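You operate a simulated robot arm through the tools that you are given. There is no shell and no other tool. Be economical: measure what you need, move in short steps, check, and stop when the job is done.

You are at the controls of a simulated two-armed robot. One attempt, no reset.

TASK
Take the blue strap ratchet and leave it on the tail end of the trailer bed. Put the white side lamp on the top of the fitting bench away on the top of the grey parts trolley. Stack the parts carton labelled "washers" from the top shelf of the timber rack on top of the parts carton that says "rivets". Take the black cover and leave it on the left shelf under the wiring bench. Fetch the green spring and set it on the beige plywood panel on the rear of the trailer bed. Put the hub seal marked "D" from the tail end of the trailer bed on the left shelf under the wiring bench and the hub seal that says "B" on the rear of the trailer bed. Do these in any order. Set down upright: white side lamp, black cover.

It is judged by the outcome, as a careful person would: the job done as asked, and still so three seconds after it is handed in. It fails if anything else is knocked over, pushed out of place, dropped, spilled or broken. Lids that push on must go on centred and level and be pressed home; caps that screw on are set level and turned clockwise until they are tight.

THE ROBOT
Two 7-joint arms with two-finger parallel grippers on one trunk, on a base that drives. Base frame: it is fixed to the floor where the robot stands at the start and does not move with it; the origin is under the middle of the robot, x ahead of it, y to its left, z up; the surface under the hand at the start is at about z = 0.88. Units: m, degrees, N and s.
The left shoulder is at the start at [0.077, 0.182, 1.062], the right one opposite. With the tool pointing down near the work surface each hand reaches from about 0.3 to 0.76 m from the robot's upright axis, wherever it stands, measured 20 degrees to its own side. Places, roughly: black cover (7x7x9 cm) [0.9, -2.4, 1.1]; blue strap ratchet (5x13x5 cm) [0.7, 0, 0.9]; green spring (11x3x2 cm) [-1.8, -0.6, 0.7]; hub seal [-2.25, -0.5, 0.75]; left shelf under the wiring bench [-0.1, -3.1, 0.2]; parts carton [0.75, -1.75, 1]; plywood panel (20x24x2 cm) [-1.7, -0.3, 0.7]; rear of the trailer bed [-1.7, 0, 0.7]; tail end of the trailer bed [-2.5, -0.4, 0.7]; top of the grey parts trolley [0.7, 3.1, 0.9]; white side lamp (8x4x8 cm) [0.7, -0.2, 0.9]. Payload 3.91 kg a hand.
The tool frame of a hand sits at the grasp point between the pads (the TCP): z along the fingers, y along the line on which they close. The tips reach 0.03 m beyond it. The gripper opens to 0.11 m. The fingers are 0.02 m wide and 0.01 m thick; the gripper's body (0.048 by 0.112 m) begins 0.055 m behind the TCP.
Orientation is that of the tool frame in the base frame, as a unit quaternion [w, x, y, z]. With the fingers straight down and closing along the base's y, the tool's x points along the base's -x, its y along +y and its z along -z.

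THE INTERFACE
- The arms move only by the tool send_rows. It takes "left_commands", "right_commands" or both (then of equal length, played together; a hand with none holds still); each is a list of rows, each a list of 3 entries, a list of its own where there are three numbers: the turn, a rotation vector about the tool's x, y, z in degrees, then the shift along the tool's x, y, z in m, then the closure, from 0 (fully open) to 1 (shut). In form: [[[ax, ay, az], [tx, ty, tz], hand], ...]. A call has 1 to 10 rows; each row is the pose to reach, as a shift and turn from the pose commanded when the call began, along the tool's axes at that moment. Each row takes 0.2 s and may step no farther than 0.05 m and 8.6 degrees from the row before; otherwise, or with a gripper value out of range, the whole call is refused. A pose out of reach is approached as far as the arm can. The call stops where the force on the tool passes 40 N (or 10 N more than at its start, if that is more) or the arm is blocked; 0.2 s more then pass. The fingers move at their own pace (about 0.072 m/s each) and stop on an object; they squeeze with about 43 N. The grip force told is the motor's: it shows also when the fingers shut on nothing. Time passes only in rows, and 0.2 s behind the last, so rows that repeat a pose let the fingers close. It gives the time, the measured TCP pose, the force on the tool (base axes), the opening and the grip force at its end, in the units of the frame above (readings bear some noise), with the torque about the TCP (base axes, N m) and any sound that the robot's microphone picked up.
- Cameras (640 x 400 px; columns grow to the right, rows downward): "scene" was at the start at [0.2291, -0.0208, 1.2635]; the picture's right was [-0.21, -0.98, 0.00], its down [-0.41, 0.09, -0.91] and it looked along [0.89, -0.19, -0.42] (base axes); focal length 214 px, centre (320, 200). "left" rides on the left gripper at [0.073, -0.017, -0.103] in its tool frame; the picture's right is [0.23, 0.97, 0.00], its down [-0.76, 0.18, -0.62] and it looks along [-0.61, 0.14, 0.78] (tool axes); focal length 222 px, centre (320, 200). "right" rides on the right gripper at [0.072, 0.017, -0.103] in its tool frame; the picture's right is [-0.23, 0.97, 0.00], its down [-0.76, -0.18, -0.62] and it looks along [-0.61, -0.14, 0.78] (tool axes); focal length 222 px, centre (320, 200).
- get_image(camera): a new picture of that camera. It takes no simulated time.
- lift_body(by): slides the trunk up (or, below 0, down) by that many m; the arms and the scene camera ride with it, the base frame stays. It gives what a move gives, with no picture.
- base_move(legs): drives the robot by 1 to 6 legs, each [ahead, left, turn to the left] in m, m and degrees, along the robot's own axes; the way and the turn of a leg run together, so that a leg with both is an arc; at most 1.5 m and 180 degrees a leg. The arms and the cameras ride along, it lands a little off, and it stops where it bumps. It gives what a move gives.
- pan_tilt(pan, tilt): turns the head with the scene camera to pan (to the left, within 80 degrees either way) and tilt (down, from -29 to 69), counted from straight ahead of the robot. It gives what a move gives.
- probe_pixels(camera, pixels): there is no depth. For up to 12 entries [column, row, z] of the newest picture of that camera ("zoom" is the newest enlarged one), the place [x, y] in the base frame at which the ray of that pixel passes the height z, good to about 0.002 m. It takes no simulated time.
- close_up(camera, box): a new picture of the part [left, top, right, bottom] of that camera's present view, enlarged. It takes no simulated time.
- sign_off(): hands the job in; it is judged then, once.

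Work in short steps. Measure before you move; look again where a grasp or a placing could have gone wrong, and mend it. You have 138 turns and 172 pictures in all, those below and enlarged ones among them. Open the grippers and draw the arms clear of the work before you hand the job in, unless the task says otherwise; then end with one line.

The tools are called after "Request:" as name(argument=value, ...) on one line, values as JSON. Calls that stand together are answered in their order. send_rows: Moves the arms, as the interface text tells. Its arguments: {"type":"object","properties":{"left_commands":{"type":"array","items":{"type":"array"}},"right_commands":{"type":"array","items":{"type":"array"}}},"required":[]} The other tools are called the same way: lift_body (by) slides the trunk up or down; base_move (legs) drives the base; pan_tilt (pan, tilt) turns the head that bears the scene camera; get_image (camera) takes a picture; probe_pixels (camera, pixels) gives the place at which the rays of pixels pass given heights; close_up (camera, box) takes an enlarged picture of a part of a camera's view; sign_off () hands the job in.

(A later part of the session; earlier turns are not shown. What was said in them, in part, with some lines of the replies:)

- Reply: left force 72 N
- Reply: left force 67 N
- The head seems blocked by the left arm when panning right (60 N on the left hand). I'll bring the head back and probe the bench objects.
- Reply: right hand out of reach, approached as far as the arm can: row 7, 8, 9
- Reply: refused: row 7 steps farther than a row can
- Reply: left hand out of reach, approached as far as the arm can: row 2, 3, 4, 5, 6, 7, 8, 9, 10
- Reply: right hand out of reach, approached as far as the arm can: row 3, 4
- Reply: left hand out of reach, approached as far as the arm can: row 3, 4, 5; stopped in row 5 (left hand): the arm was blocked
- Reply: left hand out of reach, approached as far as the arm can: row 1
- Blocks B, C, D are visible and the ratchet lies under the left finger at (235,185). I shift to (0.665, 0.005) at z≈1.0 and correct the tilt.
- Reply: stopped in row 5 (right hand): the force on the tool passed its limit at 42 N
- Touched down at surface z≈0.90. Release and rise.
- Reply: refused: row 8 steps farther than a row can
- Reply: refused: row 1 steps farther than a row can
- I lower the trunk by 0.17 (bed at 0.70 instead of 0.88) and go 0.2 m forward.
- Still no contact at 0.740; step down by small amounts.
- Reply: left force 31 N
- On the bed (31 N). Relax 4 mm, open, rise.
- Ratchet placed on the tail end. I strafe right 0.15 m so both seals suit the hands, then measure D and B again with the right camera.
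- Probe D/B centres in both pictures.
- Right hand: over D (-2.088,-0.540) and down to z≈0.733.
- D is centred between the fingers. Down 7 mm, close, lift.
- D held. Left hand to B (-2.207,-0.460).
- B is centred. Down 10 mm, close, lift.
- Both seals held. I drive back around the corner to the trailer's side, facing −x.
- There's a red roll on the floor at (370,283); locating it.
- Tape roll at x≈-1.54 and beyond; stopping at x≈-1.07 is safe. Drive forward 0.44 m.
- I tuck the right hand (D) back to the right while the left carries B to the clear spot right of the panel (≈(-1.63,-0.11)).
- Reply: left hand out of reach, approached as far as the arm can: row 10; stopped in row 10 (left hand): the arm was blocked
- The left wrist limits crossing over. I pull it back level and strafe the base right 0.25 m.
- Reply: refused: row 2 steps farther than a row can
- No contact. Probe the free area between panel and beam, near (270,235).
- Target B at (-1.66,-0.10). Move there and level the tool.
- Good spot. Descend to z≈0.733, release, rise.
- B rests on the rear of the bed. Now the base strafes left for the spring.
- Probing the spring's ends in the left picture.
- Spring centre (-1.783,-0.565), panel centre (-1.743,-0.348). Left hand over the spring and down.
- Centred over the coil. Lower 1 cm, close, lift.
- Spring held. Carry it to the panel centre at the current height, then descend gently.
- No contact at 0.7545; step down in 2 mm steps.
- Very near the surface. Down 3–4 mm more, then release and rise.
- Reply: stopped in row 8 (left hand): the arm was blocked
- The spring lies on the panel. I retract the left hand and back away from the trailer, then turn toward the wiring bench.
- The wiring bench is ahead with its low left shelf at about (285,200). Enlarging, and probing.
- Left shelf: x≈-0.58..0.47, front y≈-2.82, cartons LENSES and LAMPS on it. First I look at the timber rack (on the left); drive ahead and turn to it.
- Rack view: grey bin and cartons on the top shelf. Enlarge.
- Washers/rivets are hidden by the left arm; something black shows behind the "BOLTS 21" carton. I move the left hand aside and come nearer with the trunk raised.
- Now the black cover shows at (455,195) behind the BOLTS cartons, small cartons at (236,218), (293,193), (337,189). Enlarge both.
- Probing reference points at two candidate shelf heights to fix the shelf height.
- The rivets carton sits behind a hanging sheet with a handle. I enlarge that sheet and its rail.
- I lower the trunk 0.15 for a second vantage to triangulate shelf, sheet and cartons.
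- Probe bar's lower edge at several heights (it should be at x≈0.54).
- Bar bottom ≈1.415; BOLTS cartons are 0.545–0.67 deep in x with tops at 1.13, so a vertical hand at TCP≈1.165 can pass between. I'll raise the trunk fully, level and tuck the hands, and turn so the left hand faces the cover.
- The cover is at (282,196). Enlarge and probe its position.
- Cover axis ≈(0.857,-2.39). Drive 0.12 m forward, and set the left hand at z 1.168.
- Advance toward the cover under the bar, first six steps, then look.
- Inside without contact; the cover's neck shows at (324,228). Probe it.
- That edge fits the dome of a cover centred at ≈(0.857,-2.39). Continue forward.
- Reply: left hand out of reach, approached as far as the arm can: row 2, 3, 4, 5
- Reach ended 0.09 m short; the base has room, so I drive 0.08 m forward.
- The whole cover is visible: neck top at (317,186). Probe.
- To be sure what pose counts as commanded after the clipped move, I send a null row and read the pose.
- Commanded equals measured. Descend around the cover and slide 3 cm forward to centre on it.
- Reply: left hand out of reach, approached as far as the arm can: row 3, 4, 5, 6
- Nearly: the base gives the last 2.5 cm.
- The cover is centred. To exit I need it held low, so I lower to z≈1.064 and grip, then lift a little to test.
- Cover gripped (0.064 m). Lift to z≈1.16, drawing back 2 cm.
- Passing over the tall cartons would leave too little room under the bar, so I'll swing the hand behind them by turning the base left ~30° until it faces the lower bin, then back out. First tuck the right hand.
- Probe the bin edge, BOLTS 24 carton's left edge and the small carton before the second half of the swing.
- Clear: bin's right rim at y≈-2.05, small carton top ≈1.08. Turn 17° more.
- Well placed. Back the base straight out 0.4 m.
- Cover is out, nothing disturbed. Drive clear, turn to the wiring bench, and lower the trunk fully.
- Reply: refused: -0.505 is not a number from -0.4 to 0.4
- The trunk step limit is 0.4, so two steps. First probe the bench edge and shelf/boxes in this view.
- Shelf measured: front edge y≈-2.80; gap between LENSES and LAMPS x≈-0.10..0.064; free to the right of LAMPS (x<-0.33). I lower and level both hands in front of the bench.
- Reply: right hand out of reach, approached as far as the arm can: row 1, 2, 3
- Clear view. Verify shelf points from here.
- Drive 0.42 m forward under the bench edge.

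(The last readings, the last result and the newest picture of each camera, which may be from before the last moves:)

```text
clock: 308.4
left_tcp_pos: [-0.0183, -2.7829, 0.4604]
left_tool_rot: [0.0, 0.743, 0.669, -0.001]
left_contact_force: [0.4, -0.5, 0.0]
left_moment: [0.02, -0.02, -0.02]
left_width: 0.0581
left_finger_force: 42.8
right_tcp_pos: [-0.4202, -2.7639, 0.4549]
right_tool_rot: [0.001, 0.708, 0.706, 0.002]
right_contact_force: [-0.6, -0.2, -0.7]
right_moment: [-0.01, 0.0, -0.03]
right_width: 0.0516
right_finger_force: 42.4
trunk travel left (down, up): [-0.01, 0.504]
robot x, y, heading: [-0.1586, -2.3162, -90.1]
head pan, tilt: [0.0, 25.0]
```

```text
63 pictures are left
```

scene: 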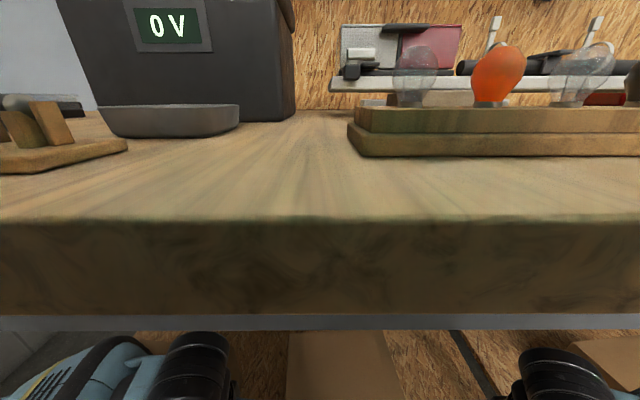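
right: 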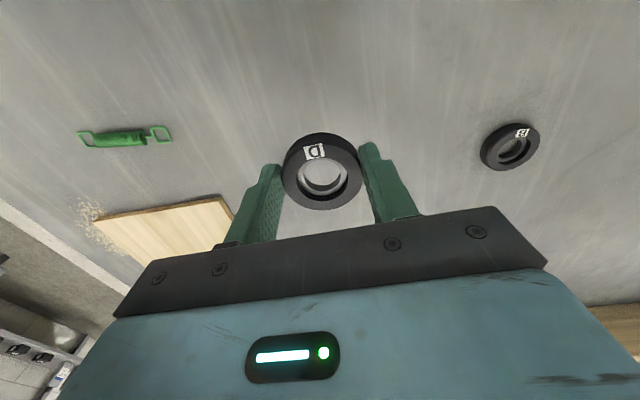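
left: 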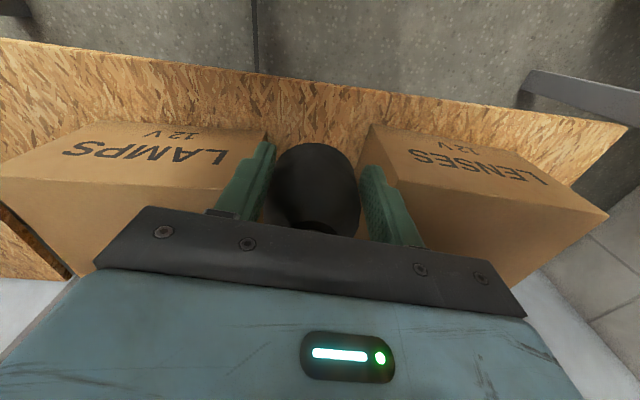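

Hands fit between the boxes. Move both forward over the strip and down to ≈6 cm/1.5 cm above the shelf.

Request:
send_rows(left_commands=[[[0, 0, 0], [-0.031, 0.005, 0], 1], [[0, 0, 0], [-0.061, 0.0096, 0], 1], [[0, 0, 0], [-0.061, 0.0096, 0.035], 1], [[0, 0, 0], [-0.061, 0.0096, 0.07], 1], [[0, 0, 0], [-0.061, 0.0096, 0.105], 1], [[0, 0, 0], [-0.061, 0.0096, 0.14], 1], [[0, 0, 0], [-0.061, 0.0096, 0.175], 1], [[0, 0, 0], [-0.061, 0.0096, 0.19], 1]], right_commands=[[[0, 0, 0], [-0.04, -0.004, 0], 1], [[0, 0, 0], [-0.08, -0.008, 0], 1], [[0, 0, 0], [-0.1, -0.01, 0.03], 1], [[0, 0, 0], [-0.1, -0.01, 0.07], 1], [[0, 0, 0], [-0.1, -0.01, 0.11], 1], [[0, 0, 0], [-0.1, -0.01, 0.15], 1], [[0, 0, 0], [-0.1, -0.01, 0.185], 1], [[0, 0, 0], [-0.1, -0.01, 0.205], 1]])

Request:
get_image(camera="left")

Request:
get_image(camera="right")

```text
clock: 310.3
left_tcp_pos: [-0.0169, -2.8373, 0.2828]
left_tool_rot: [0.004, 0.746, 0.666, -0.014]
left_contact_force: [-0.7, -1.7, 9.2]
left_moment: [-0.08, -0.11, -0.04]
left_width: 0.0576
left_finger_force: 43.0
right_tcp_pos: [-0.419, -2.8484, 0.2705]
right_tool_rot: [0.008, 0.702, 0.712, -0.002]
right_contact_force: [-12.2, 17.1, 52.8]
right_moment: [-0.15, 0.82, 0.08]
right_width: 0.0515
right_finger_force: 42.3
trunk travel left (down, up): [-0.01, 0.504]
robot x, y, heading: [-0.1568, -2.3069, -90.8]
head pan, tilt: [0.0, 25.0]
stopped in row 8 (right hand): the force on the tool passed its limit at 63 N (the readings are from after the stop); the commanded pose is now the measured one
```

```text
62 pictures are left
```

left: 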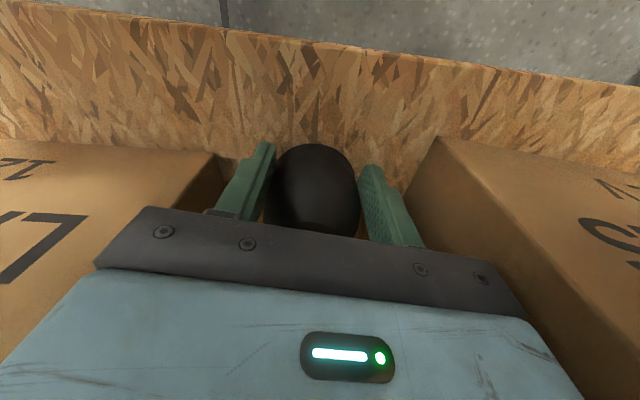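

```text
61 pictures are left
```

right: 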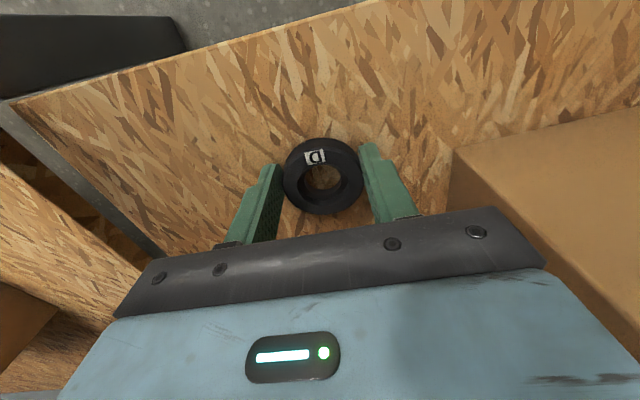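

Both touched the shelf (its top is ≈0.235). Relieve pressure, release both partly, and rise.

Request:
send_rows(left_commands=[[[0, 0, 0], [0, 0, 0], 1], [[0, 0, 0], [0, 0, 0], 0.7], [[0, 0, 0], [0, 0, 0], 0.35], [[0, 0, 0], [0, 0, 0], 0.2], [[0, 0, 0], [0, 0, 0], 0.2], [[0, 0, 0], [0, 0, -0.03], 0.2], [[0, 0, 0], [0, 0, -0.07], 0.2], [[0, 0, 0], [0, 0, -0.11], 0.2], [[0, 0, 0], [0, 0, -0.15], 0.2]], right_commands=[[[0, 0, 0], [0, 0, -0.001], 1], [[0, 0, 0], [0, 0, -0.001], 0.7], [[0, 0, 0], [0, 0, -0.001], 0.3], [[0, 0, 0], [0, 0, -0.001], 0.2], [[0, 0, 0], [0, 0, -0.001], 0.2], [[0, 0, 0], [0, 0, -0.03], 0.2], [[0, 0, 0], [0, 0, -0.07], 0.2], [[0, 0, 0], [0, 0, -0.11], 0.2], [[0, 0, 0], [0, 0, -0.15], 0.2]])

Request:
get_image(camera="left")

Request:
get_image(camera="right")

```text
clock: 310.7
left_tcp_pos: [-0.0177, -2.8379, 0.2826]
left_tool_rot: [0.004, 0.746, 0.665, -0.014]
left_contact_force: [1.3, 1.7, 18.6]
left_moment: [0.05, -0.35, 0.08]
left_width: 0.0577
left_finger_force: 42.9
right_tcp_pos: [-0.4151, -2.8478, 0.2714]
right_tool_rot: [0.01, 0.699, 0.715, -0.003]
right_contact_force: [-9.3, 14.4, 48.7]
right_moment: [0.6, 1.68, 0.06]
right_width: 0.0516
right_finger_force: 42.5
trunk travel left (down, up): [-0.01, 0.504]
robot x, y, heading: [-0.1588, -2.302, -90.9]
head pan, tilt: [0.0, 25.0]
stopped in row 2 (right hand): the force on the tool passed its limit at 83 N (the readings are from after the stop); the commanded pose is now the measured one
```

```text
60 pictures are left
```

left: 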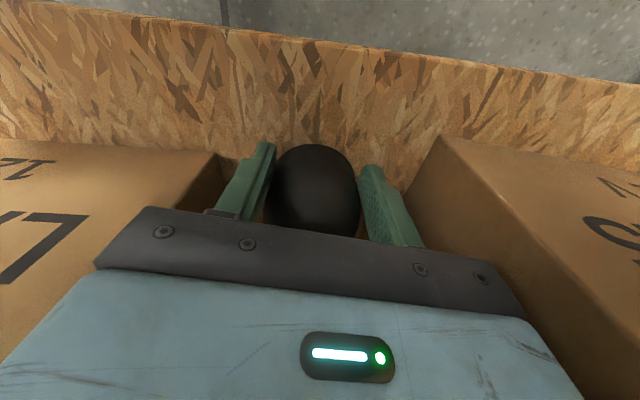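

```text
59 pictures are left
```

right: 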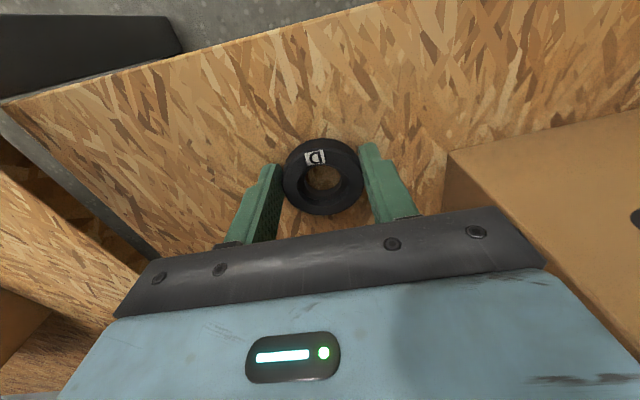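

Forces persist; I check the true shelf height using the shelf's front edge and box corners in the wrist pictures.

Request:
probe_pixels(camera="right", pixels=[[250, 38, 0.2], [250, 38, 0.235], [100, 80, 0.2], [100, 80, 0.235], [448, 155, 0.35], [440, 205, 0.2], [440, 205, 0.235]])

Request:
probe_pixels(camera="left", pixels=[[320, 45, 0.2], [320, 45, 0.235], [440, 138, 0.35], [220, 153, 0.35], [440, 138, 0.38], [220, 153, 0.38]])

```text
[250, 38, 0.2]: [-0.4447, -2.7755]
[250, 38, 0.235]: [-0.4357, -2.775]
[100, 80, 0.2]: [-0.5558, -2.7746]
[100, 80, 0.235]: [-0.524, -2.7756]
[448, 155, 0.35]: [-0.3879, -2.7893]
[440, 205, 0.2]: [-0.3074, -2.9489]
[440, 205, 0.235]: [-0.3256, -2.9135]
```

```text
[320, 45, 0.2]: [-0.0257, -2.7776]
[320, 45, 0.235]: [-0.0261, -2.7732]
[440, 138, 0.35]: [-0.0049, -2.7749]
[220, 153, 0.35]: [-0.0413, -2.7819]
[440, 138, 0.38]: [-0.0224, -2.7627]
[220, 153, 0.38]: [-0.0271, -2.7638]
```

The shelf is indeed at ≈0.23, so both objects rest on it; the right hand merely presses hard. Ease the right hand up a few mm first.

Request:
send_rows(right_commands=[[[0, 0, 0], [0, 0, -0.003], 1], [[0, 0, 0], [0, 0, -0.005], 1], [[0, 0, 0], [0, 0, -0.005], 1]], left_commands=[[[0, 0, 0], [0, 0, 0], 1], [[0, 0, 0], [0, 0, -0.001], 1], [[0, 0, 0], [0, 0, -0.001], 1]])

Request:
get_image(camera="right")

```text
clock: 311.1
left_tcp_pos: [-0.0186, -2.8383, 0.2823]
left_tool_rot: [0.004, 0.747, 0.664, -0.013]
left_contact_force: [1.3, 1.8, 15.7]
left_moment: [0.03, -0.37, 0.04]
left_width: 0.0571
left_finger_force: 42.9
right_tcp_pos: [-0.4143, -2.8473, 0.2707]
right_tool_rot: [0.012, 0.698, 0.716, -0.002]
right_contact_force: [-8.5, 9.1, 34.6]
right_moment: [0.52, 1.32, 0.09]
right_width: 0.0514
right_finger_force: 43.1
trunk travel left (down, up): [-0.01, 0.504]
robot x, y, heading: [-0.1551, -2.3057, -90.7]
head pan, tilt: [0.0, 25.0]
stopped in row 1 (right hand): the force on the tool passed its limit at 66 N (the readings are from after the stop); the commanded pose is now the measured one
```

```text
58 pictures are left
```

right: 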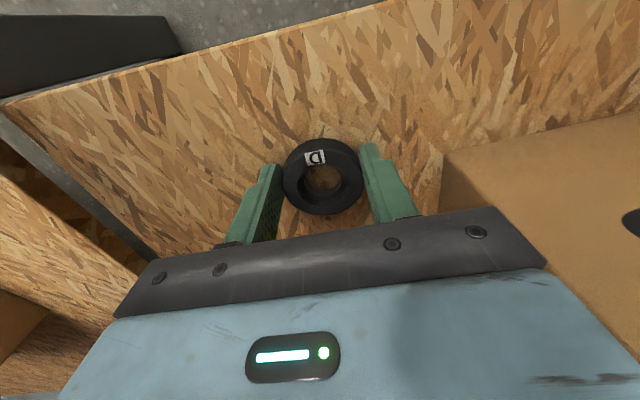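

I relieve the load by raising the trunk 6 mm instead.

Request:
lift_body(by=0.006)

```text
clock: 311.3
left_tcp_pos: [-0.0191, -2.8386, 0.2821]
left_tool_rot: [0.004, 0.747, 0.664, -0.013]
left_contact_force: [2.0, 2.4, 14.3]
left_moment: [0.13, -0.31, 0.08]
left_width: 0.0573
left_finger_force: 43.3
right_tcp_pos: [-0.4114, -2.8465, 0.2709]
right_tool_rot: [0.013, 0.698, 0.716, -0.002]
right_contact_force: [-7.5, 6.0, 26.9]
right_moment: [0.4, 1.1, 0.08]
right_width: 0.0515
right_finger_force: 43.3
trunk travel left (down, up): [-0.01, 0.504]
robot x, y, heading: [-0.1514, -2.3072, -91.0]
head pan, tilt: [0.0, 25.0]
stopped: the force on the tool passed its limit at 84 N (the readings are from after the stop); the commanded pose is now the measured one
```

Motion stops on transient force spikes while the load decays. I simply open the right fingers in place to free it.

Request:
send_rows(right_commands=[[[0, 0, 0], [0, 0, 0], 0.25], [[0, 0, 0], [0, 0, 0], 0.25], [[0, 0, 0], [0, 0, 0], 0.25]])

Request:
get_image(camera="right")

```text
clock: 311.6
left_tcp_pos: [-0.0197, -2.8405, 0.2819]
left_tool_rot: [0.003, 0.747, 0.665, -0.011]
left_contact_force: [0.0, 3.3, 13.6]
left_moment: [0.13, -0.26, 0.05]
left_width: 0.057
left_finger_force: 42.8
right_tcp_pos: [-0.4043, -2.8458, 0.2719]
right_tool_rot: [0.022, 0.696, 0.718, 0.009]
right_contact_force: [18.1, 20.1, 48.3]
right_moment: [0.97, 1.46, -0.89]
right_width: 0.0721
right_finger_force: 0.0
trunk travel left (down, up): [-0.01, 0.504]
robot x, y, heading: [-0.1519, -2.3056, -91.0]
head pan, tilt: [0.0, 25.0]
stopped in row 1 (right hand): the force on the tool passed its limit at 48 N (the readings are from after the stop); the commanded pose is now the measured one
```

```text
57 pictures are left
```

right: 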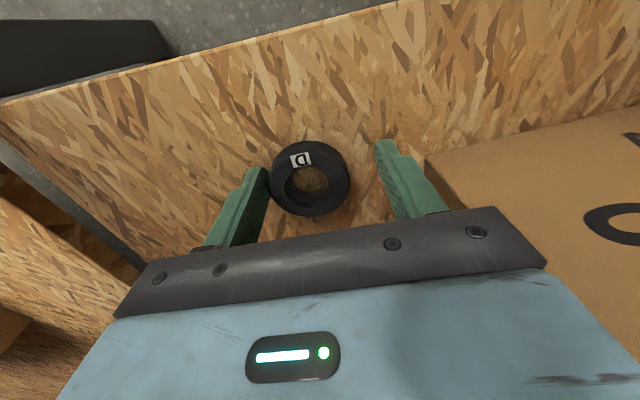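

D is released and lying on the shelf. Raise the right hand away from it, shifting slightly away from the LAMPS box.

Request:
send_rows(right_commands=[[[0, 0, 0], [0, 0, -0.02], 0.25], [[0, 0, 0], [0, 0, -0.05], 0.25], [[0, 0, 0], [0, 0, -0.09], 0.25], [[0, 0, 0], [0, 0, -0.13], 0.25]])

Request:
get_image(camera="right")

```text
clock: 312.8
left_tcp_pos: [-0.0187, -2.8395, 0.2808]
left_tool_rot: [0.004, 0.748, 0.663, -0.009]
left_contact_force: [0.9, 1.5, 10.0]
left_moment: [-0.17, -0.24, 0.11]
left_width: 0.0561
left_finger_force: 42.6
right_tcp_pos: [-0.4083, -2.7986, 0.3559]
right_tool_rot: [-0.023, 0.689, 0.723, 0.048]
right_contact_force: [-0.2, -0.4, -0.2]
right_moment: [0.01, -0.01, -0.03]
right_width: 0.0825
right_finger_force: 0.0
trunk travel left (down, up): [-0.01, 0.504]
robot x, y, heading: [-0.1537, -2.3006, -91.2]
head pan, tilt: [0.0, 25.0]
stopped in row 4 (right hand): the arm was blocked; the commanded pose is now the measured one
```

```text
56 pictures are left
```

right: 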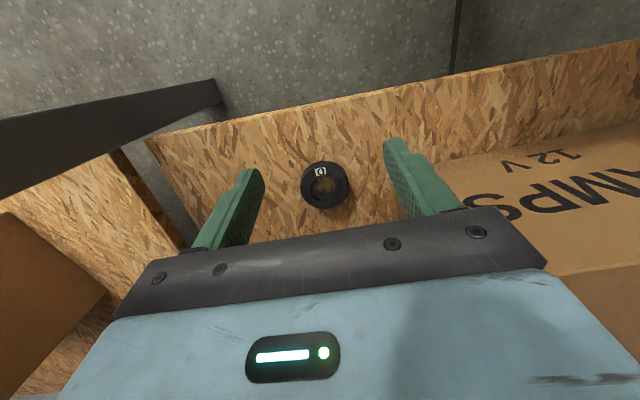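

D stands free. Now open the left hand around the cover and raise slightly.

Request:
send_rows(left_commands=[[[0, 0, 0], [0, 0, 0], 0.3], [[0, 0, 0], [0, 0, 0], 0.22], [[0, 0, 0], [0, 0, 0], 0.22], [[0, 0, 0], [0, 0, -0.01], 0.22], [[0, 0, 0], [0, 0, -0.02], 0.22]])

Request:
get_image(camera="left")

```text
clock: 314.0
left_tcp_pos: [-0.0186, -2.8383, 0.301]
left_tool_rot: [0.004, 0.747, 0.664, -0.009]
left_contact_force: [-0.2, 1.2, -0.6]
left_moment: [-0.02, -0.02, 0.0]
left_width: 0.0861
left_finger_force: 0.2
right_tcp_pos: [-0.4077, -2.7984, 0.3557]
right_tool_rot: [-0.024, 0.69, 0.722, 0.049]
right_contact_force: [0.0, -0.6, 0.0]
right_moment: [0.02, 0.02, 0.01]
right_width: 0.0823
right_finger_force: 0.1
trunk travel left (down, up): [-0.01, 0.504]
robot x, y, heading: [-0.1539, -2.3011, -91.4]
head pan, tilt: [0.0, 25.0]
```

```text
55 pictures are left
```

left: 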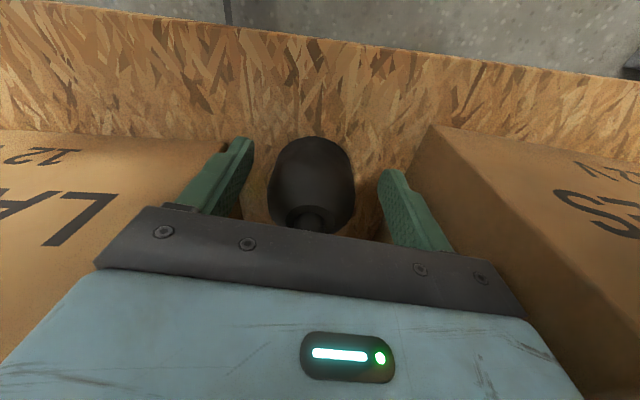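

The cover stands upright. Back the base away, then check the shelf.

Request:
base_move(legs=[[-0.5, 0, 0]])

Request:
get_image(camera="scene")

```text
clock: 317.0
left_tcp_pos: [-0.0078, -2.3433, 0.298]
left_tool_rot: [0.003, 0.745, 0.667, -0.006]
left_contact_force: [0.2, 0.2, -0.3]
left_moment: [0.05, 0.03, 0.04]
left_width: 0.0859
left_finger_force: 0.0
right_tcp_pos: [-0.3982, -2.3073, 0.3536]
right_tool_rot: [-0.025, 0.687, 0.725, 0.051]
right_contact_force: [-0.3, -0.2, -0.7]
right_moment: [0.03, 0.0, 0.01]
right_width: 0.0826
right_finger_force: 0.1
trunk travel left (down, up): [-0.01, 0.504]
robot x, y, heading: [-0.1468, -1.8078, -90.5]
head pan, tilt: [0.0, 25.0]
```

```text
54 pictures are left
```

scene: 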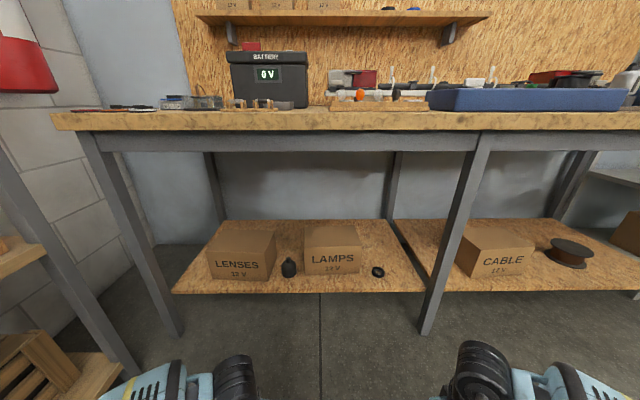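

Cover and D both rest on the left shelf. Now the washers carton with the right arm: raise the trunk, turn to 40° and take a stance so that the right hand can enter right of the hanging sheet.

Request:
lift_body(by=0.4)

Request:
base_move(legs=[[0, 0, 130.5], [-0.217, -0.34, 0]])

Request:
lift_body(by=0.1)

Request:
send_rows(right_commands=[[[0.8, -2, 1], [0.015, 0, -0.04], 0], [[1.6, -4, 2], [0.03, 0, -0.08], 0], [[2.3, -6.1, 3.5], [0.045, 0, -0.12], 0], [[2.3, -6.1, 3.5], [0.055, 0, -0.16], 0], [[2.3, -6.1, 3.5], [0.065, 0, -0.2], 0], [[2.3, -6.1, 3.5], [0.07, 0, -0.24], 0], [[2.3, -6.1, 3.5], [0.07, 0, -0.28], 0], [[2.3, -6.1, 3.5], [0.07, 0, -0.3], 0]])

Request:
get_image(camera="scene")

```text
clock: 320.8
left_tcp_pos: [-0.009, -2.3426, 0.6963]
left_tool_rot: [0.002, 0.745, 0.667, -0.006]
left_contact_force: [0.1, -0.2, 0.5]
left_moment: [-0.01, 0.01, 0.0]
left_width: 0.0857
left_finger_force: 0.1
right_tcp_pos: [-0.3976, -2.3072, 0.752]
right_tool_rot: [-0.025, 0.687, 0.725, 0.05]
right_contact_force: [-0.1, 0.2, 0.6]
right_moment: [0.01, -0.01, -0.02]
right_width: 0.0823
right_finger_force: 0.0
trunk travel left (down, up): [-0.41, 0.104]
robot x, y, heading: [-0.1506, -1.8075, -90.6]
head pan, tilt: [0.0, 25.0]
```

```text
clock: 329.9
left_tcp_pos: [0.2249, -1.7547, 0.6975]
left_tool_rot: [0.007, -0.301, 0.954, 0.0]
left_contact_force: [0.4, 0.1, 0.0]
left_moment: [0.01, -0.04, 0.01]
left_width: 0.0858
left_finger_force: 0.0
right_tcp_pos: [0.4528, -2.0707, 0.7524]
right_tool_rot: [-0.057, -0.378, 0.924, -0.002]
right_contact_force: [-0.4, -0.1, -0.8]
right_moment: [-0.03, 0.02, 0.0]
right_width: 0.0827
right_finger_force: 0.0
trunk travel left (down, up): [-0.41, 0.104]
robot x, y, heading: [-0.0859, -2.2108, 40.5]
head pan, tilt: [0.0, 25.0]
```

```text
clock: 331.2
left_tcp_pos: [0.2238, -1.7552, 0.8007]
left_tool_rot: [0.009, -0.3, 0.954, 0.001]
left_contact_force: [-0.1, -0.2, -0.4]
left_moment: [0.01, 0.0, -0.02]
left_width: 0.0857
left_finger_force: 0.1
right_tcp_pos: [0.4537, -2.0688, 0.8591]
right_tool_rot: [-0.052, -0.377, 0.925, 0.0]
right_contact_force: [1.7, -0.7, -1.4]
right_moment: [0.1, 0.07, 0.01]
right_width: 0.0824
right_finger_force: 0.1
trunk travel left (down, up): [-0.51, 0.004]
robot x, y, heading: [-0.0873, -2.2097, 40.8]
head pan, tilt: [0.0, 25.0]
```

```text
clock: 331.7
left_tcp_pos: [0.2256, -1.7533, 0.7978]
left_tool_rot: [0.007, -0.301, 0.954, 0.0]
left_contact_force: [0.3, 0.2, -0.6]
left_moment: [-0.01, 0.0, 0.0]
left_width: 0.0859
left_finger_force: 0.1
right_tcp_pos: [0.4433, -2.0871, 0.8961]
right_tool_rot: [-0.041, -0.369, 0.929, -0.006]
right_contact_force: [-1.4, 0.8, 0.0]
right_moment: [-0.04, 0.01, -0.01]
right_width: 0.1098
right_finger_force: 0.0
trunk travel left (down, up): [-0.51, 0.004]
robot x, y, heading: [-0.0858, -2.212, 40.6]
head pan, tilt: [0.0, 25.0]
stopped in row 2 (right hand): the force on the tool passed its limit at 84 N (the readings are from after the stop); the commanded pose is now the measured one
```

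```text
53 pictures are left
```

scene: 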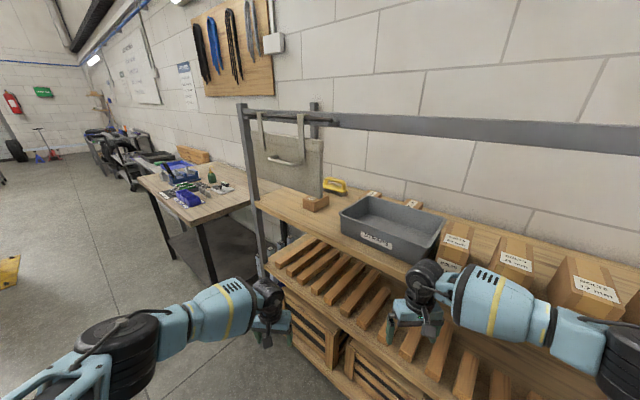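

The right wrist touched the shelf's front edge while rising; nothing moved in view. Back the base 0.15 m and raise again.

Request:
base_move(legs=[[-0.15, 0, 0]])

Request:
send_rows(right_commands=[[[0.5, -1.5, 1], [0.01, 0, -0.04], 0], [[1, -3, 2], [0.015, 0, -0.08], 0], [[1.5, -4.6, 2], [0.02, 0, -0.12], 0], [[1.5, -4.6, 2], [0.02, 0, -0.16], 0], [[1.5, -4.6, 2], [0.02, 0, -0.2], 0], [[1.5, -4.6, 2], [0.02, 0, -0.235], 0], [[1.5, -4.6, 2], [0.02, 0, -0.262], 0]])

Request:
get_image(camera="scene")

Request:
close_up(camera="scene", box=[270, 160, 430, 260])

```text
clock: 333.1
left_tcp_pos: [0.1129, -1.8524, 0.7984]
left_tool_rot: [0.008, -0.299, 0.954, 0.001]
left_contact_force: [-0.7, -0.3, -0.3]
left_moment: [0.0, -0.01, -0.05]
left_width: 0.0859
left_finger_force: 0.1
right_tcp_pos: [0.3279, -2.1865, 0.8964]
right_tool_rot: [-0.04, -0.367, 0.929, -0.005]
right_contact_force: [0.2, -0.6, 0.2]
right_moment: [-0.01, -0.01, 0.01]
right_width: 0.1099
right_finger_force: 0.1
trunk travel left (down, up): [-0.51, 0.004]
robot x, y, heading: [-0.2035, -2.3102, 40.5]
head pan, tilt: [0.0, 25.0]
```

```text
clock: 334.7
left_tcp_pos: [0.1124, -1.8527, 0.798]
left_tool_rot: [0.007, -0.3, 0.954, 0.0]
left_contact_force: [-0.2, -0.4, -0.5]
left_moment: [0.01, 0.02, 0.02]
left_width: 0.0857
left_finger_force: 0.1
right_tcp_pos: [0.3332, -2.1913, 1.1581]
right_tool_rot: [0.003, -0.352, 0.936, -0.005]
right_contact_force: [-1.2, -0.1, 0.3]
right_moment: [-0.02, -0.04, -0.01]
right_width: 0.1101
right_finger_force: 0.0
trunk travel left (down, up): [-0.51, 0.004]
robot x, y, heading: [-0.2041, -2.3102, 40.7]
head pan, tilt: [0.0, 25.0]
```

```text
52 pictures are left
```

scene: 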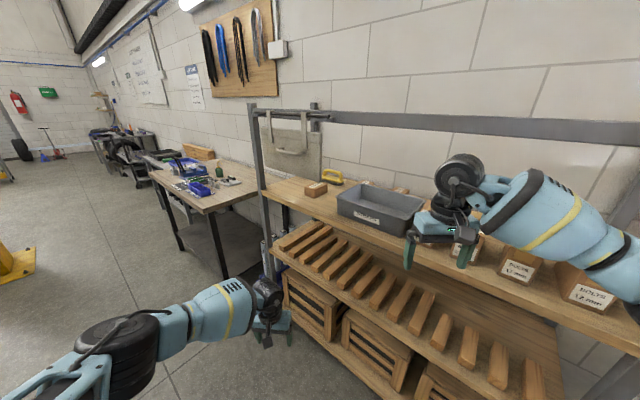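

```text
4.00 times, centred on (350, 210) of scene
```

zoom: 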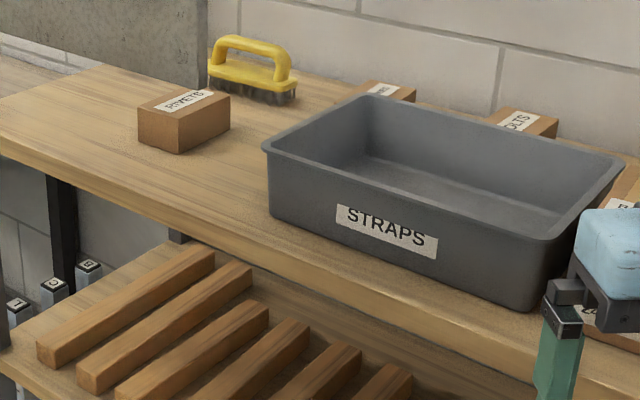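

RIVETS and its surroundings are clear. I narrow the gripper, shift left 5 cm, and drive in under the bar over the bin.

Request:
probe_pixels(camera="zoom", pixels=[[180, 153, 1.026], [138, 142, 1.026], [230, 126, 1.026], [178, 124, 1.08], [138, 112, 1.08], [230, 97, 1.08], [186, 86, 1.08], [262, 150, 1.1], [355, 95, 1.1], [372, 82, 1.08], [415, 92, 1.08]])

Request:
send_rows(right_commands=[[[0, 0, 0], [0, 0, 0], 0.5], [[0, 0, 0], [0, 0, 0], 0.5], [[0, 0, 0], [0, 0, 0], 0.5]])

Request:
base_move(legs=[[0, 0.05, 0], [0.45, 0, 0]])

Request:
get_image(camera="right")

Request:
get_image(camera="scene")

```text
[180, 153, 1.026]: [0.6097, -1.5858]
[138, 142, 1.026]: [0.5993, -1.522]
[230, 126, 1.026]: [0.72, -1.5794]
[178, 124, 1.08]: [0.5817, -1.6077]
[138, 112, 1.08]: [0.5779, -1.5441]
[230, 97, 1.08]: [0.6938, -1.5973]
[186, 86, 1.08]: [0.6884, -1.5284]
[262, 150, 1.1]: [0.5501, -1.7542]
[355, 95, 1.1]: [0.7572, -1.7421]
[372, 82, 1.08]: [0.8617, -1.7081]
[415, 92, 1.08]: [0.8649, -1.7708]
```

```text
clock: 335.5
left_tcp_pos: [0.1124, -1.8531, 0.7988]
left_tool_rot: [0.008, -0.299, 0.954, 0.001]
left_contact_force: [-0.6, -0.3, -0.1]
left_moment: [0.0, 0.0, -0.02]
left_width: 0.0859
left_finger_force: 0.0
right_tcp_pos: [0.3331, -2.1911, 1.1583]
right_tool_rot: [0.002, -0.352, 0.936, -0.004]
right_contact_force: [-0.5, -0.1, 0.4]
right_moment: [0.0, 0.0, 0.01]
right_width: 0.055
right_finger_force: 0.3
trunk travel left (down, up): [-0.51, 0.004]
robot x, y, heading: [-0.203, -2.3093, 40.3]
head pan, tilt: [0.0, 25.0]
```

```text
clock: 338.9
left_tcp_pos: [0.4195, -1.5178, 0.7985]
left_tool_rot: [0.008, -0.302, 0.953, 0.0]
left_contact_force: [-0.2, -0.5, -0.6]
left_moment: [0.03, 0.02, -0.02]
left_width: 0.0858
left_finger_force: 0.0
right_tcp_pos: [0.6407, -1.855, 1.1582]
right_tool_rot: [0.002, -0.354, 0.935, -0.004]
right_contact_force: [-0.9, -0.1, 0.6]
right_moment: [0.0, 0.0, -0.02]
right_width: 0.0548
right_finger_force: 0.2
trunk travel left (down, up): [-0.51, 0.004]
robot x, y, heading: [0.1074, -1.9787, 40.9]
head pan, tilt: [0.0, 25.0]
```

```text
50 pictures are left
```

right: 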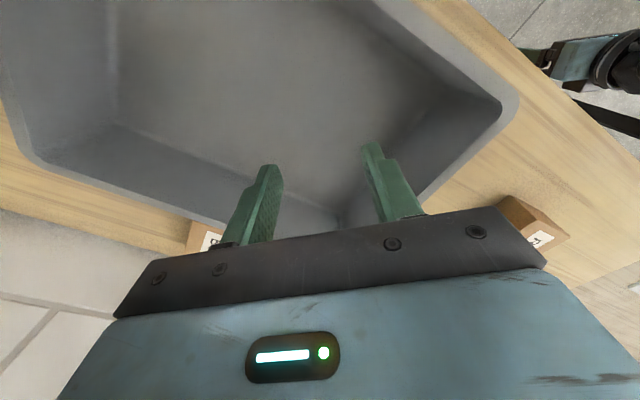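

```text
49 pictures are left
```

scene: 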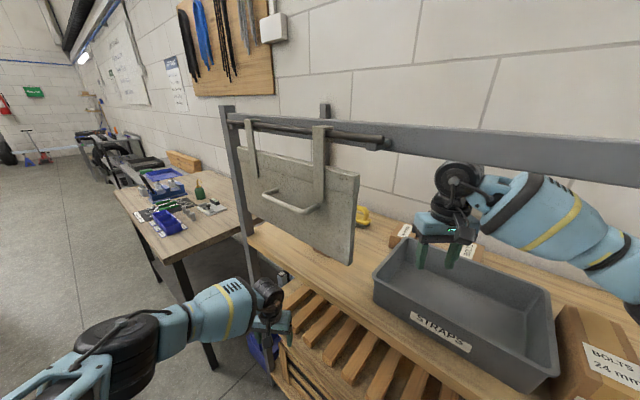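

Inside, over the bin. Measured: rivets centre (0.660,-1.550), top ≈1.065; washers centre ≈(0.843,-1.725). I tuck the left hand back, then go 8 cm further in.

Request:
send_rows(left_commands=[[[0, 0, 0], [0.04, 0, 0], 0.2], [[0, 0, 0], [0.08, 0, 0], 0.2], [[0, 0, 0], [0.12, 0, 0], 0.2], [[0, 0, 0], [0.15, 0, 0], 0.2]])

Request:
base_move(legs=[[0.08, 0, 0]])

Request:
send_rows(right_commands=[[[0, 0, 6], [-0.026, -0.006, 0], 0.2], [[0, 0, 12], [-0.052, -0.013, 0], 0.1], [[0, 0, 18], [-0.078, -0.019, 0], 0], [[0, 0, 24], [-0.105, -0.026, 0], 0], [[0, 0, 30], [-0.131, -0.032, 0], 0], [[0, 0, 35], [-0.157, -0.0386, 0], 0], [[0, 0, 35], [-0.157, -0.0386, 0], 0]])

Request:
get_image(camera="right")

Request:
get_image(camera="scene")

```text
clock: 339.9
left_tcp_pos: [0.2946, -1.6059, 0.7953]
left_tool_rot: [0.008, -0.302, 0.953, 0.0]
left_contact_force: [-0.2, 0.4, -0.1]
left_moment: [0.0, -0.02, 0.02]
left_width: 0.088
left_finger_force: 0.1
right_tcp_pos: [0.6406, -1.8531, 1.1597]
right_tool_rot: [0.002, -0.355, 0.935, -0.004]
right_contact_force: [-0.3, 0.2, 0.0]
right_moment: [0.04, -0.01, 0.02]
right_width: 0.0552
right_finger_force: 0.2
trunk travel left (down, up): [-0.51, 0.004]
robot x, y, heading: [0.1095, -1.9784, 41.4]
head pan, tilt: [0.0, 25.0]
```

```text
clock: 341.0
left_tcp_pos: [0.3535, -1.5534, 0.7949]
left_tool_rot: [0.007, -0.302, 0.953, 0.0]
left_contact_force: [0.0, 0.4, 0.6]
left_moment: [0.0, 0.01, -0.02]
left_width: 0.0881
left_finger_force: 0.0
right_tcp_pos: [0.6996, -1.8029, 1.158]
right_tool_rot: [0.003, -0.355, 0.935, -0.004]
right_contact_force: [0.4, -0.6, 0.2]
right_moment: [0.0, 0.01, 0.0]
right_width: 0.0551
right_finger_force: 0.1
trunk travel left (down, up): [-0.51, 0.004]
robot x, y, heading: [0.1683, -1.9271, 40.9]
head pan, tilt: [0.0, 25.0]
```

```text
clock: 342.6
left_tcp_pos: [0.3553, -1.5545, 0.7949]
left_tool_rot: [0.008, -0.302, 0.953, 0.001]
left_contact_force: [-1.0, -0.1, 0.5]
left_moment: [0.03, 0.04, -0.01]
left_width: 0.0881
left_finger_force: 0.1
right_tcp_pos: [0.8427, -1.7288, 1.1574]
right_tool_rot: [0.004, -0.057, 0.998, -0.002]
right_contact_force: [-0.4, -1.1, 1.2]
right_moment: [0.0, 0.01, 0.04]
right_width: 0.11
right_finger_force: 0.0
trunk travel left (down, up): [-0.51, 0.004]
robot x, y, heading: [0.1668, -1.922, 40.6]
head pan, tilt: [0.0, 25.0]
```

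```text
48 pictures are left
```

right: 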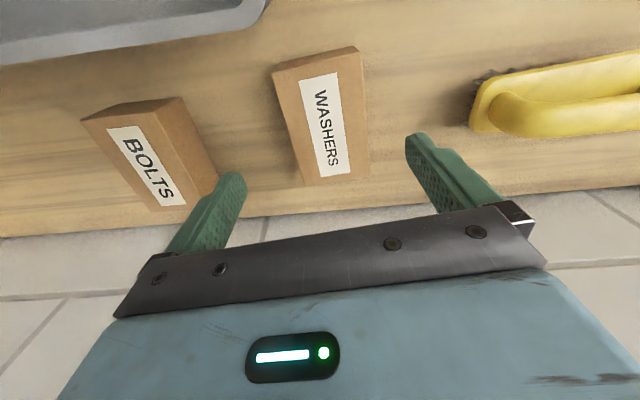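

```text
47 pictures are left
```

scene: 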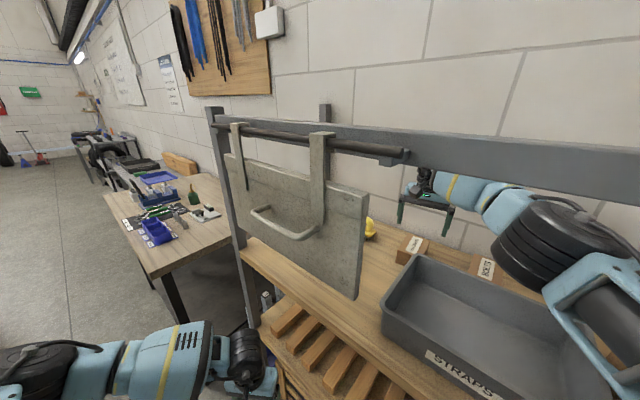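

Washers lies between the fingers; BOLTS is near the right finger. Probe corners.

Request:
probe_pixels(camera="right", pixels=[[272, 70, 1.066], [358, 48, 1.066], [370, 178, 1.066], [303, 185, 1.066], [182, 98, 1.066], [219, 178, 1.066], [219, 178, 1.03], [480, 80, 1.066]])

```text
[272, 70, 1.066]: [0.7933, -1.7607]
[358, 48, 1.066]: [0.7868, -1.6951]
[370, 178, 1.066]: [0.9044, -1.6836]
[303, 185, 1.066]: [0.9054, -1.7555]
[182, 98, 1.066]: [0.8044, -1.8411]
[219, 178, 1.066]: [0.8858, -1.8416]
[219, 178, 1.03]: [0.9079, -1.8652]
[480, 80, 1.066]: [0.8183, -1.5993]
```

Washers centre (0.847,-1.724), aligned with the hand. Descend to z≈1.059, close, lift to 1.15.

Request:
send_rows(right_commands=[[[0, 0, -2], [-0.005, 0.0045, 0.04], 0], [[0, 0, -2], [-0.005, 0.0045, 0.075], 0], [[0, 0, -2], [-0.005, 0.0045, 0.092], 0], [[0, 0, -2], [-0.005, 0.0045, 0.098], 0], [[0, 0, -2], [-0.005, 0.0045, 0.098], 0.5], [[0, 0, -2], [-0.005, 0.0045, 0.098], 1], [[0, 0, -2], [-0.005, 0.0045, 0.098], 1], [[0, 0, -2], [-0.005, 0.0045, 0.098], 1], [[0, 0, -2], [-0.005, 0.0045, 0.06], 1], [[0, 0, -2], [-0.005, 0.0045, 0.02], 1]])

Request:
get_image(camera="right")

```text
clock: 344.8
left_tcp_pos: [0.3528, -1.5536, 0.7945]
left_tool_rot: [0.007, -0.302, 0.953, 0.001]
left_contact_force: [0.4, 0.5, 0.1]
left_moment: [0.01, -0.05, 0.0]
left_width: 0.088
left_finger_force: 0.2
right_tcp_pos: [0.845, -1.7233, 1.1391]
right_tool_rot: [0.006, -0.075, 0.997, -0.003]
right_contact_force: [0.5, 0.3, -1.9]
right_moment: [0.02, 0.0, 0.01]
right_width: 0.0708
right_finger_force: 42.6
trunk travel left (down, up): [-0.51, 0.004]
robot x, y, heading: [0.165, -1.9261, 40.9]
head pan, tilt: [0.0, 25.0]
```

```text
46 pictures are left
```

right: 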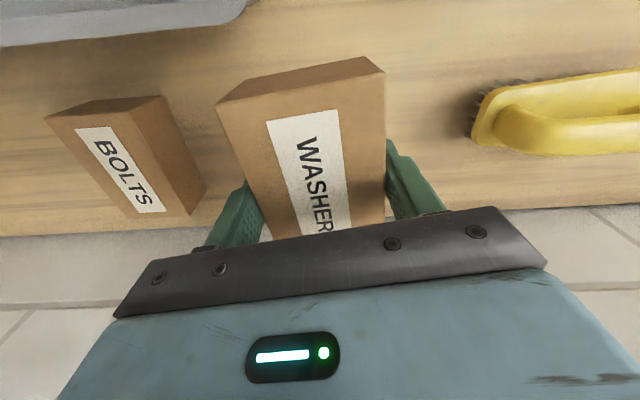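

Washers held. Raise 2 cm, then swing the hand behind the sheet by turning the base 20.6° left.

Request:
send_rows(right_commands=[[[0, 0, 0], [0, 0, -0.01], 1], [[0, 0, 0], [0, 0, -0.02], 1]])

Request:
base_move(legs=[[0, 0, 20.6]])

Request:
get_image(camera="right")

Request:
get_image(camera="scene")

```text
clock: 345.4
left_tcp_pos: [0.355, -1.5544, 0.7956]
left_tool_rot: [0.007, -0.302, 0.953, 0.0]
left_contact_force: [0.6, -0.7, 0.3]
left_moment: [-0.03, -0.04, -0.01]
left_width: 0.0879
left_finger_force: 0.2
right_tcp_pos: [0.8431, -1.7241, 1.1577]
right_tool_rot: [0.003, -0.074, 0.997, -0.003]
right_contact_force: [1.0, 0.2, -2.5]
right_moment: [-0.01, 0.02, -0.01]
right_width: 0.0708
right_finger_force: 42.8
right hand out of reach, approached as far as the arm can: row 2
trunk travel left (down, up): [-0.51, 0.004]
robot x, y, heading: [0.1655, -1.9265, 41.1]
head pan, tilt: [0.0, 25.0]
```

```text
clock: 346.9
left_tcp_pos: [0.2133, -1.5118, 0.7954]
left_tool_rot: [0.007, -0.467, 0.884, 0.001]
left_contact_force: [-0.1, -0.9, 0.3]
left_moment: [-0.02, -0.01, -0.04]
left_width: 0.0879
left_finger_force: 0.0
right_tcp_pos: [0.7324, -1.5025, 1.158]
right_tool_rot: [0.003, -0.25, 0.968, -0.004]
right_contact_force: [0.2, -0.1, -4.6]
right_moment: [0.0, -0.03, 0.01]
right_width: 0.0703
right_finger_force: 43.1
trunk travel left (down, up): [-0.51, 0.004]
robot x, y, heading: [0.1678, -1.9255, 61.5]
head pan, tilt: [0.0, 25.0]
```

```text
45 pictures are left
```

right: 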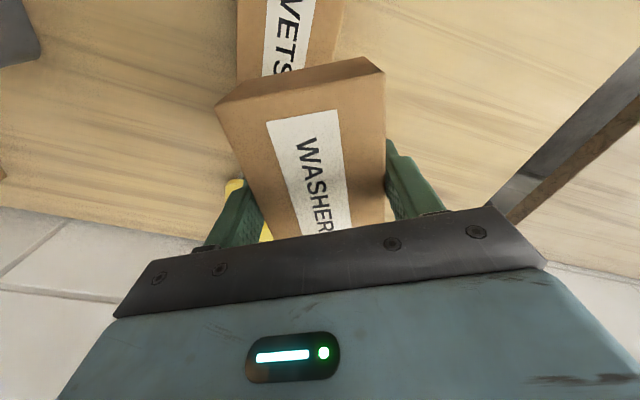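

```text
44 pictures are left
```

scene: 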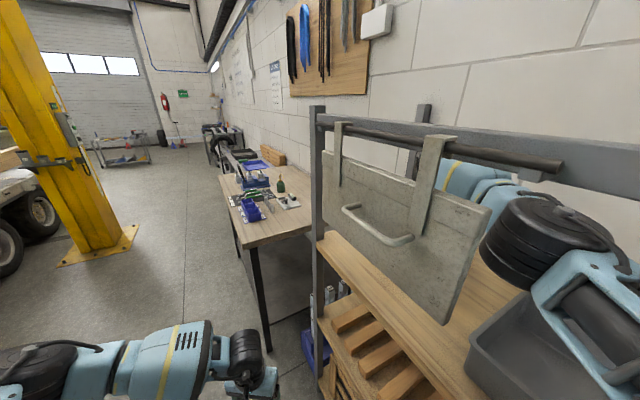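

Now behind the sheet, over RIVETS' far side. Retract to the rivets centre (0.660,-1.550) and turn the carton 24° to align.

Request:
send_rows(right_commands=[[[0, 0, 5], [0.018, -0.001, 0], 1], [[0, 0, 10], [0.035, -0.003, 0], 1], [[0, 0, 15], [0.052, -0.004, 0], 1], [[0, 0, 20], [0.069, -0.006, 0], 1], [[0, 0, 24], [0.086, -0.007, 0], 1], [[0, 0, 24], [0.086, -0.007, 0], 1]])

Request:
get_image(camera="right")

Request:
get_image(camera="scene")

```text
clock: 348.3
left_tcp_pos: [0.2125, -1.5114, 0.794]
left_tool_rot: [0.006, -0.467, 0.884, 0.002]
left_contact_force: [-0.4, 1.3, -0.2]
left_moment: [0.02, 0.02, -0.02]
left_width: 0.0877
left_finger_force: 0.1
right_tcp_pos: [0.6602, -1.5506, 1.1578]
right_tool_rot: [0.004, -0.043, 0.999, -0.001]
right_contact_force: [0.7, 0.2, -3.6]
right_moment: [0.01, 0.01, 0.0]
right_width: 0.0706
right_finger_force: 43.0
trunk travel left (down, up): [-0.51, 0.004]
robot x, y, heading: [0.1689, -1.9266, 61.5]
head pan, tilt: [0.0, 25.0]
```

```text
43 pictures are left
```

right: 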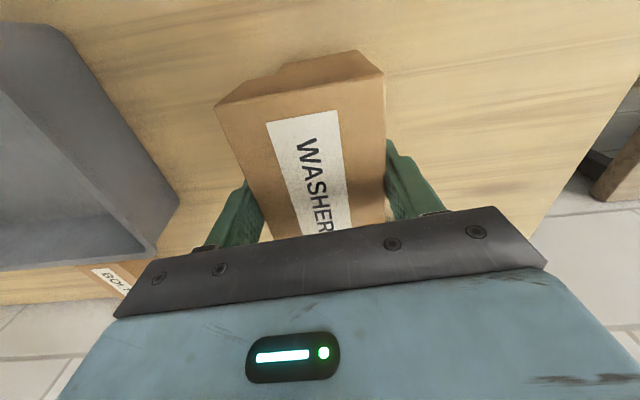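

```text
42 pictures are left
```

scene: 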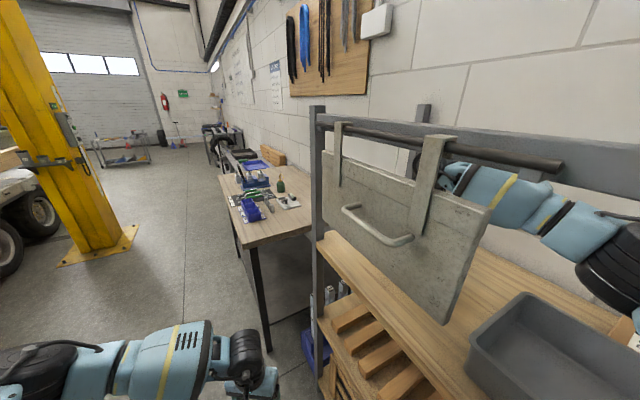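

Aligned over RIVETS. Descend to just above, then by 2–3 mm steps to contact (expected ≈1.098).

Request:
send_rows(right_commands=[[[0, 0, 0], [0, 0, 0.025], 1], [[0, 0, 0], [0, 0, 0.045], 1], [[0, 0, 0], [0, 0, 0.052], 1], [[0, 0, 0], [0, 0, 0.055], 1], [[0, 0, 0], [0, 0, 0.058], 1], [[0, 0, 0], [0, 0, 0.058], 1]])

Request:
get_image(camera="right")

```text
clock: 349.7
left_tcp_pos: [0.2111, -1.5125, 0.7968]
left_tool_rot: [0.009, -0.467, 0.884, 0.003]
left_contact_force: [-0.9, -0.5, -0.1]
left_moment: [0.0, 0.01, -0.01]
left_width: 0.0881
left_finger_force: 0.1
right_tcp_pos: [0.6578, -1.5498, 1.1067]
right_tool_rot: [0.007, -0.043, 0.999, 0.004]
right_contact_force: [1.0, 2.1, 36.5]
right_moment: [-0.42, -0.14, -0.76]
right_width: 0.07
right_finger_force: 43.4
trunk travel left (down, up): [-0.51, 0.004]
robot x, y, heading: [0.1684, -1.9268, 61.3]
head pan, tilt: [0.0, 25.0]
```

```text
41 pictures are left
```

right: 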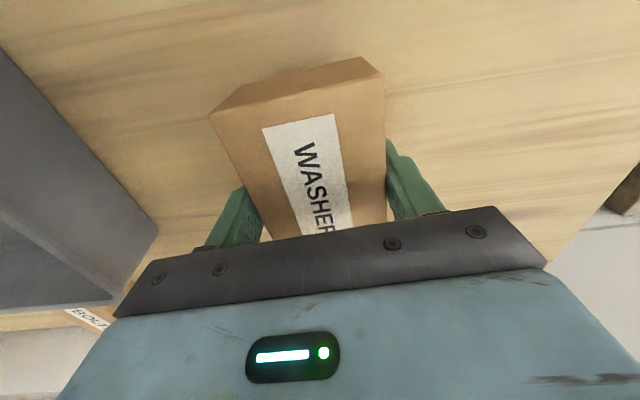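

Contact (36 N). Ease off 6 mm of command, open, and rise.

Request:
send_rows(right_commands=[[[0, 0, 0], [0, 0, -0.003], 1], [[0, 0, 0], [0, 0, -0.006], 1], [[0, 0, 0], [0, 0, -0.006], 0.3], [[0, 0, 0], [0, 0, -0.006], 0.15], [[0, 0, 0], [0, 0, -0.006], 0.15], [[0, 0, 0], [0, 0, -0.025], 0.15], [[0, 0, 0], [0, 0, -0.05], 0.15], [[0, 0, 0], [0, 0, -0.06], 0.15]])

Request:
get_image(camera="right")

```text
clock: 351.5
left_tcp_pos: [0.2125, -1.512, 0.7948]
left_tool_rot: [0.007, -0.466, 0.885, 0.002]
left_contact_force: [-0.7, 1.1, 0.5]
left_moment: [-0.02, 0.0, -0.01]
left_width: 0.088
left_finger_force: 0.0
right_tcp_pos: [0.6585, -1.551, 1.1607]
right_tool_rot: [0.004, -0.043, 0.999, -0.002]
right_contact_force: [-1.6, 0.3, -0.2]
right_moment: [-0.02, 0.02, -0.04]
right_width: 0.0937
right_finger_force: 0.1
trunk travel left (down, up): [-0.51, 0.004]
robot x, y, heading: [0.1684, -1.925, 61.3]
head pan, tilt: [0.0, 25.0]
```

```text
40 pictures are left
```

right: 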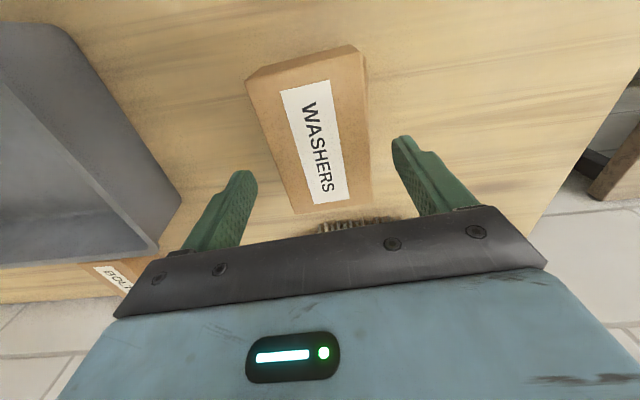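

Washers rests on Rivets. Withdraw by the reverse path: turn right 20.6°, back out.

Request:
base_move(legs=[[0, 0, -20.6], [-0.55, 0, 0], [-0.1, 0, -25]])

Request:
get_image(camera="scene")

```text
clock: 357.0
left_tcp_pos: [-0.011, -2.0703, 0.795]
left_tool_rot: [0.007, -0.092, 0.996, -0.001]
left_contact_force: [-0.2, 0.9, 0.0]
left_moment: [0.02, -0.04, 0.01]
left_width: 0.088
left_finger_force: 0.0
right_tcp_pos: [0.2784, -2.412, 1.1614]
right_tool_rot: [0.004, 0.34, 0.94, -0.003]
right_contact_force: [-0.1, -0.8, 0.1]
right_moment: [-0.05, -0.01, -0.02]
right_width: 0.0935
right_finger_force: 0.1
trunk travel left (down, up): [-0.51, 0.004]
robot x, y, heading: [-0.3365, -2.3291, 16.6]
head pan, tilt: [0.0, 25.0]
```

```text
39 pictures are left
```

scene: 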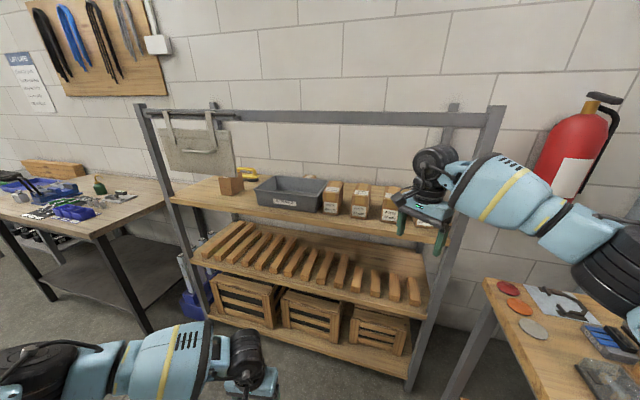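

Both arms are clear of the rack. A close look at the stack.

Request:
close_up(camera="scene", box=[130, 95, 370, 245])

Request:
send_rows(left_commands=[[[0, 0, 0], [0, 0, 0], 0], [[0, 0, 0], [0, 0, 0], 0]], right_commands=[[[0, 0, 0], [0, 0, 0], 0], [[0, 0, 0], [0, 0, 0], 0]])

Request:
close_up(camera="scene", box=[200, 150, 290, 206])

```text
2.67 times, centred on (250, 170) of scene
```

zoom: 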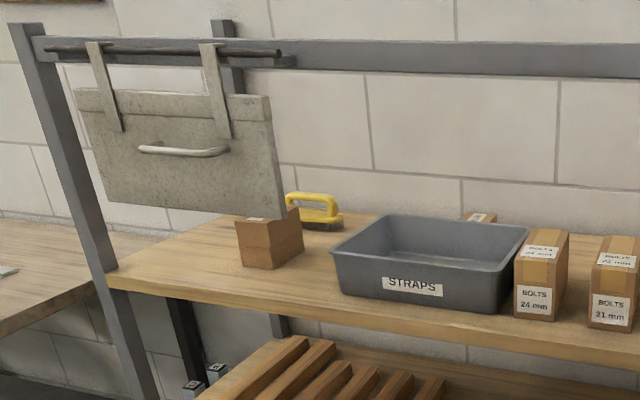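

```text
clock: 357.6
left_tcp_pos: [-0.0112, -2.0693, 0.7938]
left_tool_rot: [0.008, -0.093, 0.996, -0.002]
left_contact_force: [-0.5, 0.2, -0.4]
left_moment: [-0.02, 0.02, 0.03]
left_width: 0.1099
left_finger_force: 0.0
right_tcp_pos: [0.278, -2.412, 1.1604]
right_tool_rot: [0.004, 0.34, 0.94, -0.004]
right_contact_force: [-0.1, -0.5, -0.2]
right_moment: [0.0, 0.01, -0.06]
right_width: 0.1101
right_finger_force: 0.2
trunk travel left (down, up): [-0.51, 0.004]
robot x, y, heading: [-0.3355, -2.3338, 16.3]
head pan, tilt: [0.0, 25.0]
```

```text
7.11 times, centred on (245, 178) of scene
```

zoom: 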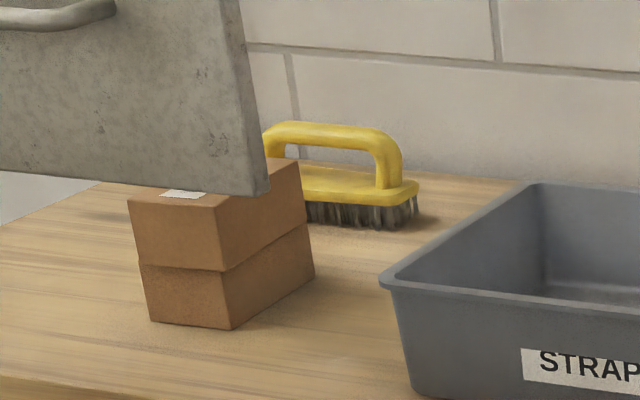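

The stack is neat, the grippers are open and both arms are clear. Everything asked has been placed and seen, so I hand it in.

Request:
sign_off()

```text
The job is handed in.
```

The job is handed in with every item placed: ratchet on the tail end, lamp upright on the grey trolley, washers stacked on rivets, cover upright and seal D on the left shelf, spring on the panel, and seal B on the rear of the bed. Two hard touches came along the way: 84 N when the right wrist met the rack's shelf edge, and similar force pressing seal D onto the shelf. Nothing looked moved in the pictures after either.
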